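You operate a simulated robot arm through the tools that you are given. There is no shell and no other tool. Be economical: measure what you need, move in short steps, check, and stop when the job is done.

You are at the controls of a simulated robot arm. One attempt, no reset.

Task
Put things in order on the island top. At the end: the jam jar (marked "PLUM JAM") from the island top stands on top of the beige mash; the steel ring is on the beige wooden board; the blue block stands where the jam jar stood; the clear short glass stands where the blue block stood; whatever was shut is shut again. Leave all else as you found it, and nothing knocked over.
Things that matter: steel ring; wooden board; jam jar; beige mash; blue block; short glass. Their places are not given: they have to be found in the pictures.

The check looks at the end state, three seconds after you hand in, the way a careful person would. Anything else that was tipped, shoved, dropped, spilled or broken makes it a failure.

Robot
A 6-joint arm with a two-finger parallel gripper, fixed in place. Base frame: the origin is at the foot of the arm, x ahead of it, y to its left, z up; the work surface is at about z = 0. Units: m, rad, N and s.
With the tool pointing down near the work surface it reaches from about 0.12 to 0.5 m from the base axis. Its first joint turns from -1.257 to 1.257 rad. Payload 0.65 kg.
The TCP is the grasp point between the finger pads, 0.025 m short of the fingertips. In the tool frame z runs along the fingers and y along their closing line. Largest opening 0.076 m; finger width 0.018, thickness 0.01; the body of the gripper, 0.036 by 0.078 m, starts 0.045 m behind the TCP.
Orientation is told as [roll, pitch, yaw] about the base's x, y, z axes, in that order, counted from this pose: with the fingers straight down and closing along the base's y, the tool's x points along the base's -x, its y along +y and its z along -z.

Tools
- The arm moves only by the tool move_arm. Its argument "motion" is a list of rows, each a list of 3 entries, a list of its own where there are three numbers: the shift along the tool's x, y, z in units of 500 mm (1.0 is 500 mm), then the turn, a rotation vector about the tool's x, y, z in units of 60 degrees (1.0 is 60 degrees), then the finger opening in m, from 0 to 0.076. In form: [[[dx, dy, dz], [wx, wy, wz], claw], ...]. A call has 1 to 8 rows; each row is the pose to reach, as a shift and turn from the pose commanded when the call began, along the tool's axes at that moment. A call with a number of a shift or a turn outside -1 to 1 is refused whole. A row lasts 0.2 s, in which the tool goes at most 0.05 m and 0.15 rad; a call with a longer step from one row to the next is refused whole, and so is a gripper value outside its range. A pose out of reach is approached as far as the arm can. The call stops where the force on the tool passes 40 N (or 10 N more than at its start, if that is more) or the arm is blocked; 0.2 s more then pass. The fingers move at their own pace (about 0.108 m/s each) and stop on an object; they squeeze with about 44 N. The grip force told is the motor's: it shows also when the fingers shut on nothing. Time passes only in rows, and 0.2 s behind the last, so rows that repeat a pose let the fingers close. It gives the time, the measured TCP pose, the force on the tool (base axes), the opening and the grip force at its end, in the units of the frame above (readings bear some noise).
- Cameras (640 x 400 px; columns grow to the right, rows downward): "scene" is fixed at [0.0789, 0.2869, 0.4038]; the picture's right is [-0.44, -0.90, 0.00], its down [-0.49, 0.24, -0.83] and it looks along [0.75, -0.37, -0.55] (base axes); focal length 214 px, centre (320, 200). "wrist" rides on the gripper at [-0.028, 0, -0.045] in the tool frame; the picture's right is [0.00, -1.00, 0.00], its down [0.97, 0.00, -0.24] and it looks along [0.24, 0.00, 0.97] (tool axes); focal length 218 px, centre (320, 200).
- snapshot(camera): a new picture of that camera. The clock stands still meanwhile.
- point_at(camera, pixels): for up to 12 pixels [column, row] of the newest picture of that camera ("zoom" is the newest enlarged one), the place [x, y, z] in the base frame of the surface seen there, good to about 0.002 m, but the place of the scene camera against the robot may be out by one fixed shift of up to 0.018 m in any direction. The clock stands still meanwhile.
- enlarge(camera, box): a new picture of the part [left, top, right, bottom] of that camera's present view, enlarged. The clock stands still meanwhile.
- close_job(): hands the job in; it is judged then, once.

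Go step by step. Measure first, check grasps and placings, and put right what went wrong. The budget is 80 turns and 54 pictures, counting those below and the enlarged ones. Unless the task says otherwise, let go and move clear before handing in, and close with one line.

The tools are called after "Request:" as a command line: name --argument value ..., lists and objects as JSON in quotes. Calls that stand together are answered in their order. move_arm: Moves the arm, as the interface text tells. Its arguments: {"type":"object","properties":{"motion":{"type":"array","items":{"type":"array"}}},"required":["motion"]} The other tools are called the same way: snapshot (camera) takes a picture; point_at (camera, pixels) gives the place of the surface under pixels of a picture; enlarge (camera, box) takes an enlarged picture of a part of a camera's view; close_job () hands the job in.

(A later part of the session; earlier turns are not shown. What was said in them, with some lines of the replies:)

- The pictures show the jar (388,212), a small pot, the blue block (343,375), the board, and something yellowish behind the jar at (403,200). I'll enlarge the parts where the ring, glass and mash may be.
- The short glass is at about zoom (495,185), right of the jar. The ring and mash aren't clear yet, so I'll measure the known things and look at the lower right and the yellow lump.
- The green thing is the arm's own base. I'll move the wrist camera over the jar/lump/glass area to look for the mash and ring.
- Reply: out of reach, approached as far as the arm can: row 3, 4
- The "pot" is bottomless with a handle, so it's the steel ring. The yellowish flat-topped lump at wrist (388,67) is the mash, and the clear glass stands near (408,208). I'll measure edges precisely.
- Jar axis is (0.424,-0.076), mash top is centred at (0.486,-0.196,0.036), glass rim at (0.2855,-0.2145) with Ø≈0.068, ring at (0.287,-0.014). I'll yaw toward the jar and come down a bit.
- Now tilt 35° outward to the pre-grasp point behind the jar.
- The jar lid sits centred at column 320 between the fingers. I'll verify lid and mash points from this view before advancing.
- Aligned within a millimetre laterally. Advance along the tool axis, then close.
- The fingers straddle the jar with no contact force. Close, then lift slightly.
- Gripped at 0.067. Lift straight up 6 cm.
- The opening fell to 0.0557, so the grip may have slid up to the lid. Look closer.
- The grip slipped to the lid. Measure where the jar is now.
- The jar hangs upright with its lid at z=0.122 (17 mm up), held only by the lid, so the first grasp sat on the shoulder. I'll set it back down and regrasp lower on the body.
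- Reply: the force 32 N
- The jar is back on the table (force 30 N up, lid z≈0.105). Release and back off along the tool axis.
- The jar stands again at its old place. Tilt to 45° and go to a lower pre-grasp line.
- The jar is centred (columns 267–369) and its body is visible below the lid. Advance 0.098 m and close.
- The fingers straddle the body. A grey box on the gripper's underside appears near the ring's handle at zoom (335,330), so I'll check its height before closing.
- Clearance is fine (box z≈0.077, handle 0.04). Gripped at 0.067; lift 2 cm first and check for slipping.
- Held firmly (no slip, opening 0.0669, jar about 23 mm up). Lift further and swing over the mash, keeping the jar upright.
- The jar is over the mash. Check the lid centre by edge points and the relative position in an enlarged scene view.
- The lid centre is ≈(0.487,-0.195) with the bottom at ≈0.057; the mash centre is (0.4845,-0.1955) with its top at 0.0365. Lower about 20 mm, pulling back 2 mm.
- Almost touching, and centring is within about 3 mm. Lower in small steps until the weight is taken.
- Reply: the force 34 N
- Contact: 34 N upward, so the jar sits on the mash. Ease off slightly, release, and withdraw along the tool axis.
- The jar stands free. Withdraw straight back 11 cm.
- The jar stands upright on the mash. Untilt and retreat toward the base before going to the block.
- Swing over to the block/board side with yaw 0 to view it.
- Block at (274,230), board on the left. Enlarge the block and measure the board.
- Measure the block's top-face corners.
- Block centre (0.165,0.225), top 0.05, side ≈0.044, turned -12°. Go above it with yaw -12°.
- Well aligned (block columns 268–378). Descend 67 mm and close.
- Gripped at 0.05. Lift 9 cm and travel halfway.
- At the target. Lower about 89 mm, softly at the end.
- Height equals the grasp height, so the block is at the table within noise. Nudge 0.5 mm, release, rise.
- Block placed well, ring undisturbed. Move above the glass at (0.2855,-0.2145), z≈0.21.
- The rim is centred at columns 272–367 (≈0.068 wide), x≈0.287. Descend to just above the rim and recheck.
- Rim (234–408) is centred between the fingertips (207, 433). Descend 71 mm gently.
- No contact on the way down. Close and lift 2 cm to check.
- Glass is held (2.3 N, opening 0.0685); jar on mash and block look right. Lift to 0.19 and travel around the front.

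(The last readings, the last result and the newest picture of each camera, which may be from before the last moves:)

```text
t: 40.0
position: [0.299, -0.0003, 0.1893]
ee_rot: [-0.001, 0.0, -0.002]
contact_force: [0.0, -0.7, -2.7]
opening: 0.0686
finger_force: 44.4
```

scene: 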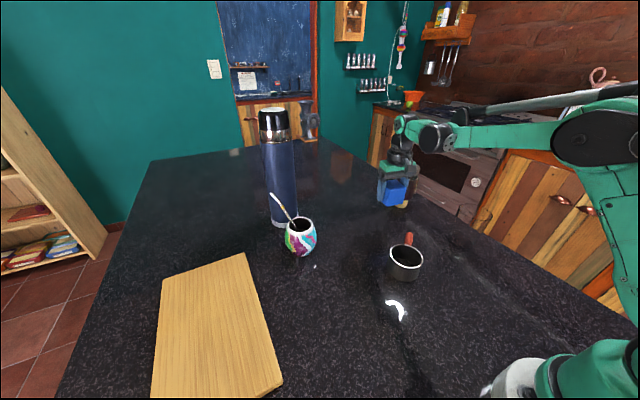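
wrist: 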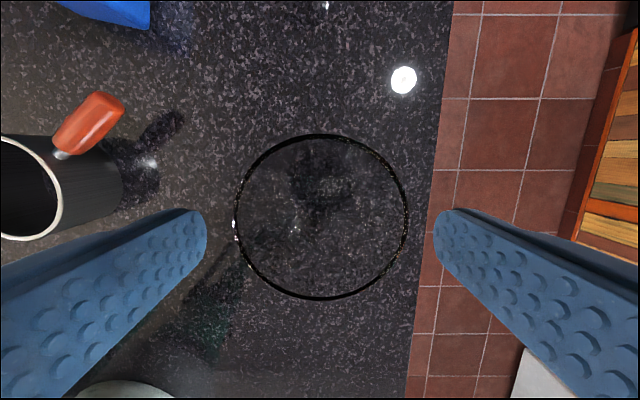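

Request:
move_arm --motion '[[[0.0444, 0.0752, 0], [0, 0, 0], 0.05], [[0.0889, 0.1503, 0], [0, 0, 0], 0.05], [[0.1333, 0.2255, 0], [0, 0, 0], 0.05], [[0.1777, 0.3007, 0], [0, 0, 0], 0.05], [[0.2222, 0.3758, 0], [0, 0, 0], 0.05], [[0.2666, 0.451, 0], [0, 0, 0], 0.05], [[0.2666, 0.451, 0], [0, 0, 0], 0.05]]'

```text
t: 41.6
position: [0.1652, 0.2244, 0.189]
ee_rot: [-0.002, 0.001, -0.001]
contact_force: [-0.3, 0.3, -2.2]
opening: 0.0686
finger_force: 43.8
```

Over the block's old place. Lower to the grasp height.

Request:
move_arm --motion '[[[0, 0.001, 0.07], [0, 0, 0], 0.05], [[0, 0.001, 0.14], [0, 0, 0], 0.05], [[0, 0.001, 0.2], [0, 0, 0], 0.05], [[0, 0.001, 0.23], [0, 0, 0], 0.05], [[0, 0.001, 0.24], [0, 0, 0], 0.05], [[0, 0.001, 0.244], [0, 0, 0], 0.05], [[0, 0.001, 0.244], [0, 0, 0], 0.05]]'

```text
t: 43.2
position: [0.1658, 0.2258, 0.068]
ee_rot: [0.001, 0.001, 0.001]
contact_force: [0.1, 0.9, -2.9]
opening: 0.0689
finger_force: 44.2
```

Request:
move_arm --motion '[[[0, 0, 0.0015], [0, 0, 0], 0.05], [[0, 0, 0.003], [0, 0, 0], 0.05], [[0, 0, 0.004], [0, 0, 0], 0.05], [[0, 0, 0.004], [0, 0, 0], 0.05]]'

```text
t: 44.2
position: [0.1659, 0.2259, 0.0673]
ee_rot: [0.001, -0.001, 0.0]
contact_force: [-0.6, -0.9, -1.1]
opening: 0.0687
finger_force: 44.1
```

Request:
move_arm --motion '[[[0, 0, 0.001], [0, 0, 0], 0.05], [[0, 0, 0.002], [0, 0, 0], 0.05], [[0, 0, 0.002], [0, 0, 0], 0.05]]'

Request:
enlarge --camera "scene" --box '[260, 260, 460, 400]'

```text
t: 45.0
position: [0.1658, 0.2261, 0.0655]
ee_rot: [0.0, -0.001, -0.001]
contact_force: [0.5, 0.5, -2.4]
opening: 0.0687
finger_force: 44.2
```

```text
2.86 times, centred on (360, 330) of scene
```

zoom: 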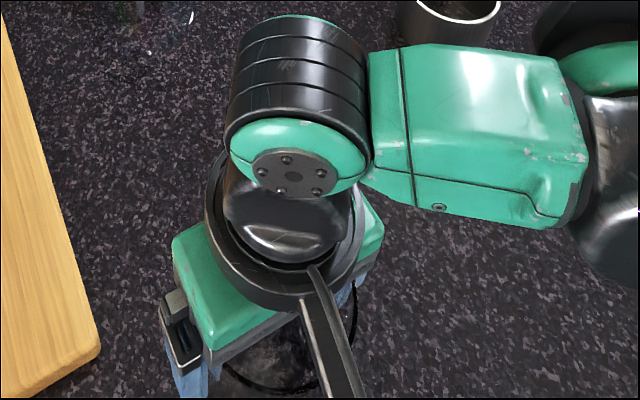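

Still carrying the weight. Continue down in half-millimetre steps.

Request:
move_arm --motion '[[[0, 0, 0.001], [0, 0, 0], 0.05], [[0, 0, 0.002], [0, 0, 0], 0.05], [[0, 0, 0.002], [0, 0, 0], 0.05]]'

```text
t: 45.8
position: [0.1666, 0.2259, 0.0649]
ee_rot: [0.0, 0.0, 0.001]
contact_force: [0.2, -2.4, 17.3]
opening: 0.0685
finger_force: 44.1
```

Contact (17 N up): the glass is down. Release, then rise straight.

Request:
move_arm --motion '[[[0, 0, -0.0005], [0, 0, 0], 0.05], [[0, 0, -0.0005], [0, 0, 0], 0.076], [[0, 0, -0.0005], [0, 0, 0], 0.076], [[0, 0, -0.03], [0, 0, 0], 0.076], [[0, 0, -0.07], [0, 0, 0], 0.076], [[0, 0, -0.14], [0, 0, 0], 0.076], [[0, 0, -0.22], [0, 0, 0], 0.076], [[0, 0, -0.3], [0, 0, 0], 0.076]]'

Request:
snapshot --camera "wrist"

```text
t: 47.6
position: [0.1656, 0.225, 0.2147]
ee_rot: [0.0, -0.001, 0.0]
contact_force: [0.6, -1.0, 0.1]
opening: 0.0759
finger_force: 0.1
```

```text
15 pictures are left
```

wrist: 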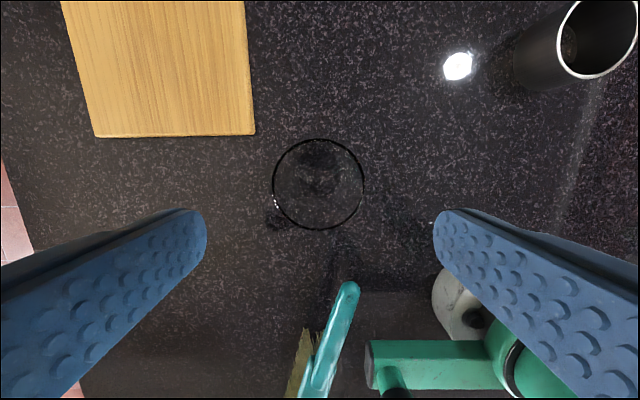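

Glass stands upright at the block's old place. Now go above the ring with yaw -20° so the fingers clear its handle.

Request:
move_arm --motion '[[[-0.0405, -0.0796, 0], [0, 0, 0.055], 0.076], [[-0.0809, -0.159, 0], [0, 0, 0.11], 0.076], [[-0.1214, -0.2387, 0], [0, 0, 0.166], 0.076], [[-0.1619, -0.3183, 0.02], [0, 0, 0.222], 0.076], [[-0.2023, -0.398, 0.04], [0, 0, 0.278], 0.076], [[-0.2428, -0.4774, 0.06], [0, 0, 0.333], 0.076], [[-0.2428, -0.4774, 0.06], [0, 0, 0.333], 0.076]]'

Request:
snapshot --camera "wrist"

```text
t: 49.2
position: [0.2875, -0.0131, 0.1858]
ee_rot: [0.0, 0.0, -0.349]
contact_force: [-0.8, 0.3, 0.2]
opening: 0.0759
finger_force: 0.0
```

```text
14 pictures are left
```

wrist: 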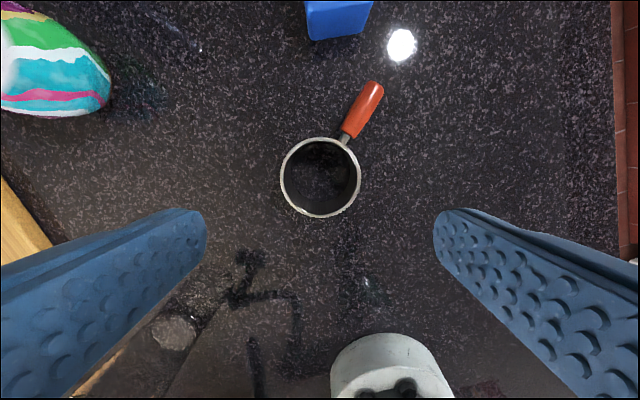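

Ring rim columns 280–361 (centre 320.5), dia ≈0.068, handle clear of the finger line. Descend to just above and recheck.

Request:
move_arm --motion '[[[-0.0045, 0, 0.08], [0, 0, 0], 0.076], [[-0.0045, 0, 0.16], [0, 0, 0], 0.076], [[-0.0045, 0, 0.205], [0, 0, 0], 0.076], [[-0.0045, 0, 0.205], [0, 0, 0], 0.076]]'

Request:
snapshot --camera "wrist"

```text
t: 50.2
position: [0.2901, -0.0131, 0.0815]
ee_rot: [0.001, 0.001, -0.349]
contact_force: [0.0, -0.1, -0.9]
opening: 0.0761
finger_force: 0.2
```

```text
13 pictures are left
```

wrist: 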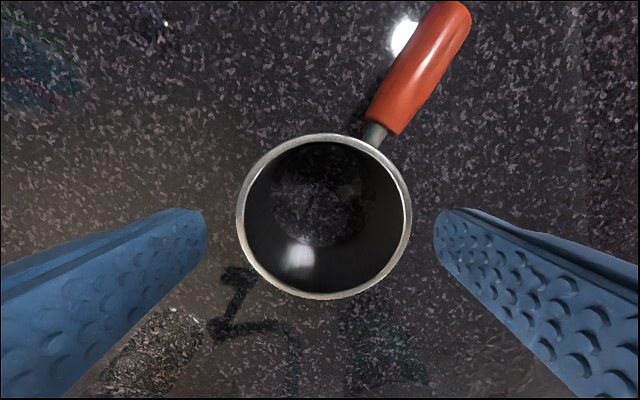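

The rim is centred at column 324 versus fingers at 320; shift 1.5 mm, descend to z=0.03, close.

Request:
move_arm --motion '[[[0, -0.003, 0.01], [0, 0, 0], 0.076], [[0, -0.003, 0.05], [0, 0, 0], 0.076], [[0, -0.003, 0.103], [0, 0, 0], 0.076], [[0, -0.003, 0.103], [0, 0, 0], 0.076], [[0, -0.003, 0.103], [0, 0, 0], 0.06], [[0, -0.003, 0.103], [0, 0, 0], 0.055], [[0, -0.003, 0.103], [0, 0, 0], 0.055]]'

```text
t: 51.8
position: [0.2899, -0.0156, 0.0312]
ee_rot: [-0.001, 0.001, -0.349]
contact_force: [-0.1, 0.1, -0.3]
opening: 0.0692
finger_force: 44.1
```

Gripped at 0.069. Lift 10 cm and travel toward the board.

Request:
move_arm --motion '[[[0, 0, -0.08], [0, 0, 0], 0.055], [[0, 0, -0.17], [0, 0, 0], 0.055], [[0, 0, -0.2], [0, 0, 0], 0.055], [[0.035, 0.083, -0.2], [0, 0, 0], 0.055], [[0.07, 0.166, -0.2], [0, 0, 0], 0.055], [[0.106, 0.249, -0.2], [0, 0, 0], 0.055], [[0.141, 0.332, -0.2], [0, 0, 0], 0.055], [[0.176, 0.415, -0.2], [0, 0, 0], 0.055]]'

Request:
snapshot --camera "wrist"

```text
t: 53.6
position: [0.2776, 0.211, 0.1306]
ee_rot: [0.0, 0.0, -0.35]
contact_force: [0.8, -0.4, -1.3]
opening: 0.069
finger_force: 43.7
```

```text
12 pictures are left
```

wrist: 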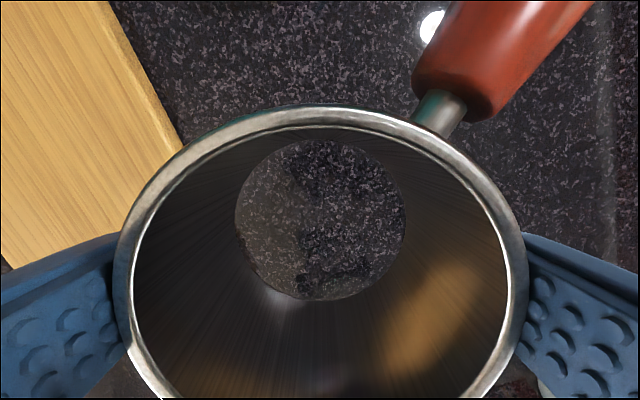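

Ring held level. Continue the rest of the way.

Request:
move_arm --motion '[[[0.031, 0.073, 0], [0, 0, 0], 0.055], [[0.062, 0.147, 0], [0, 0, 0], 0.055], [[0.092, 0.22, 0], [0, 0, 0], 0.055], [[0.123, 0.2936, 0], [0, 0, 0], 0.055], [[0.123, 0.2936, 0], [0, 0, 0], 0.055]]'

Request:
snapshot --camera "scene"

```text
t: 54.8
position: [0.2697, 0.3703, 0.1312]
ee_rot: [0.001, -0.002, -0.349]
contact_force: [-1.3, 0.2, -1.1]
opening: 0.0693
finger_force: 44.1
```

```text
11 pictures are left
```

scene: 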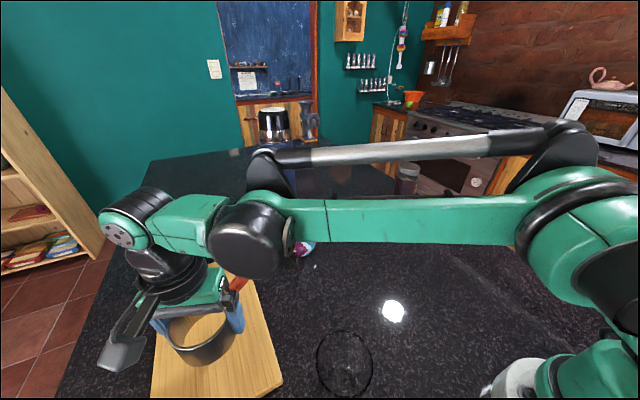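

The ring is over the board. Lower to just above its surface (z≈0.0185).

Request:
move_arm --motion '[[[0, 0, 0.06], [0, 0, 0], 0.055], [[0, 0, 0.12], [0, 0, 0], 0.055], [[0, 0, 0.15], [0, 0, 0], 0.055], [[0, 0, 0.158], [0, 0, 0], 0.055], [[0, 0, 0.158], [0, 0, 0], 0.055]]'

Request:
move_arm --motion '[[[0, 0, 0.001], [0, 0, 0], 0.055], [[0, 0, 0.003], [0, 0, 0], 0.055], [[0, 0, 0.003], [0, 0, 0], 0.055]]'

```text
t: 56.0
position: [0.2694, 0.369, 0.0508]
ee_rot: [-0.001, 0.0, -0.349]
contact_force: [-0.4, 0.2, -1.1]
opening: 0.0692
finger_force: 44.4
```

```text
t: 56.8
position: [0.2693, 0.3693, 0.05]
ee_rot: [0.0, 0.0, -0.349]
contact_force: [-1.1, 0.3, -2.2]
opening: 0.069
finger_force: 43.8
```

Request:
move_arm --motion '[[[0, 0, 0.001], [0, 0, 0], 0.055], [[0, 0, 0.002], [0, 0, 0], 0.055], [[0, 0, 0.002], [0, 0, 0], 0.055]]'

```text
t: 57.6
position: [0.2691, 0.3701, 0.0482]
ee_rot: [0.001, 0.0, -0.349]
contact_force: [0.5, 0.1, -0.7]
opening: 0.069
finger_force: 44.2
```

Request:
move_arm --motion '[[[0, 0, 0.001], [0, 0, 0], 0.055], [[0, 0, 0.002], [0, 0, 0], 0.055], [[0, 0, 0.002], [0, 0, 0], 0.055]]'

```text
t: 58.4
position: [0.2703, 0.3685, 0.0471]
ee_rot: [0.0, 0.001, -0.348]
contact_force: [-3.0, 0.8, 22.6]
opening: 0.0686
finger_force: 43.6
```

Contact with the board (23 N). Release and rise.

Request:
move_arm --motion '[[[0, 0, -0.0005], [0, 0, 0], 0.055], [[0, 0, -0.0005], [0, 0, 0], 0.076], [[0, 0, -0.0005], [0, 0, 0], 0.076], [[0, 0, -0.03], [0, 0, 0], 0.076], [[0, 0, -0.08], [0, 0, 0], 0.076], [[0, 0, -0.16], [0, 0, 0], 0.076], [[0.04, -0.02, -0.24], [0, 0, 0], 0.076], [[0.1, -0.08, -0.28], [0, 0, 0], 0.076]]'

Request:
snapshot --camera "wrist"

```text
t: 60.2
position: [0.2089, 0.3486, 0.187]
ee_rot: [0.0, 0.001, -0.348]
contact_force: [-0.1, -0.3, 0.9]
opening: 0.0762
finger_force: 0.1
```

```text
10 pictures are left
```

wrist: 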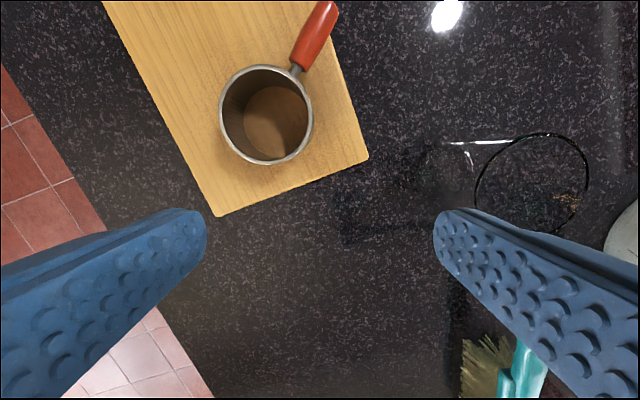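

Ring on the board, glass upright. Rise and swing back to the middle, then view the scene.

Request:
move_arm --motion '[[[0, 0, -0.09], [0, 0, 0], 0.076], [[0, 0, -0.18], [0, 0, 0], 0.076], [[-0.04, -0.08, -0.24], [0, 0, 0], 0.076], [[-0.09, -0.16, -0.26], [0, 0, 0], 0.076], [[-0.13, -0.24, -0.26], [0, 0, 0], 0.076], [[-0.18, -0.32, -0.26], [0, 0, 0], 0.076], [[-0.22, -0.4, -0.26], [0, 0, 0], 0.076], [[-0.26, -0.48, -0.26], [0, 0, 0], 0.076]]'

Request:
snapshot --camera "scene"

Request:
snapshot --camera "wrist"

```text
refused: row 3 steps farther than a row can; nothing moved
```

```text
9 pictures are left
```

scene: 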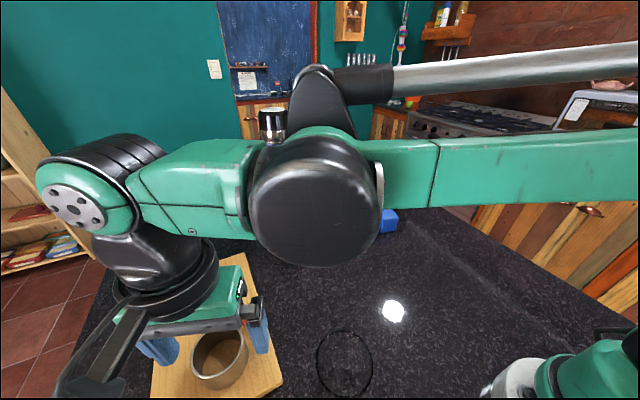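

```text
8 pictures are left
```

wrist: 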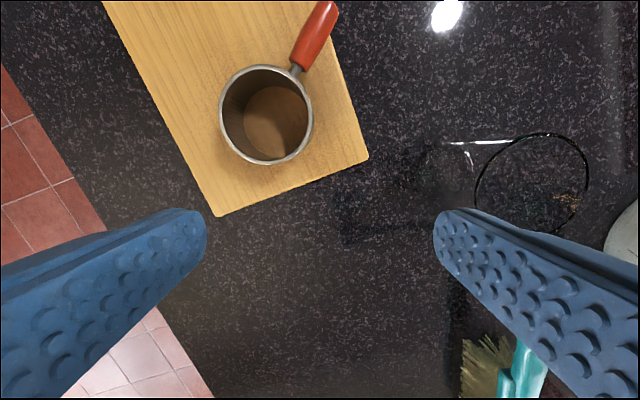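

The call was refused for a long step. Redo with a smaller rise, away from the scene camera.

Request:
move_arm --motion '[[[-0.03, -0.03, -0.06], [0, 0, 0], 0.076], [[-0.07, -0.09, -0.1], [0, 0, 0], 0.076], [[-0.11, -0.17, -0.11], [0, 0, 0], 0.076], [[-0.14, -0.26, -0.11], [0, 0, 0], 0.076], [[-0.17, -0.35, -0.11], [0, 0, 0], 0.076], [[-0.19, -0.44, -0.11], [0, 0, 0], 0.076], [[-0.2, -0.53, -0.11], [0, 0, 0], 0.076], [[-0.2, -0.62, -0.11], [0, 0, 0], 0.076]]'

Request:
snapshot --camera "scene"

Request:
snapshot --camera "wrist"

```text
t: 62.0
position: [0.1973, 0.0234, 0.2445]
ee_rot: [0.001, 0.0, -0.347]
contact_force: [0.1, 0.0, -0.2]
opening: 0.0761
finger_force: 0.0
```

```text
7 pictures are left
```

scene: 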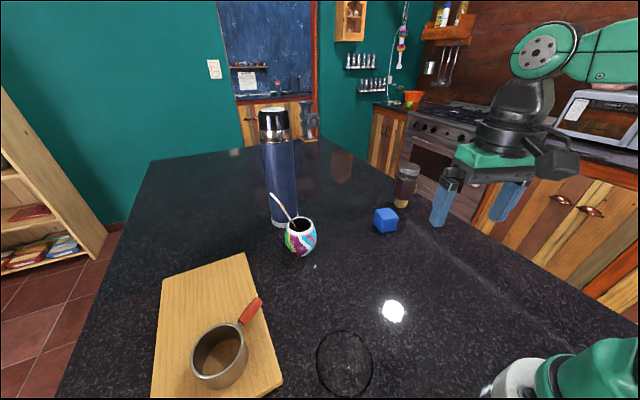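

```text
6 pictures are left
```

wrist: 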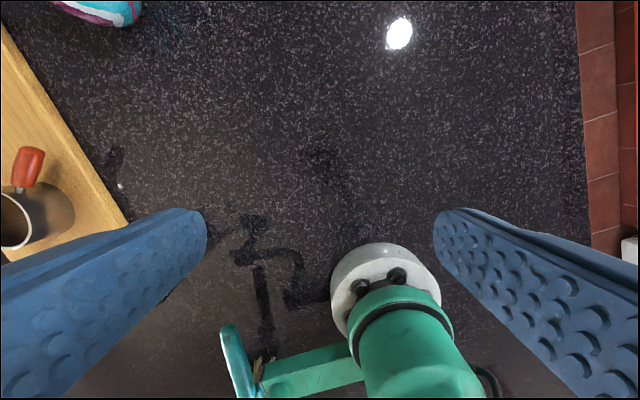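

The scene shows the jar upright on the mash, the ring on the board, the block where the jar stood and the glass where the block stood, with the arm clear and nothing else moved. I'm handing in.

Request:
close_job

```text
The job is handed in.
```

I've handed the job in: the jam jar stands on the beige mash, the steel ring is on the board, the blue block stands where the jar was, the glass stands where the block was, and nothing had been opened, so nothing needed shutting.
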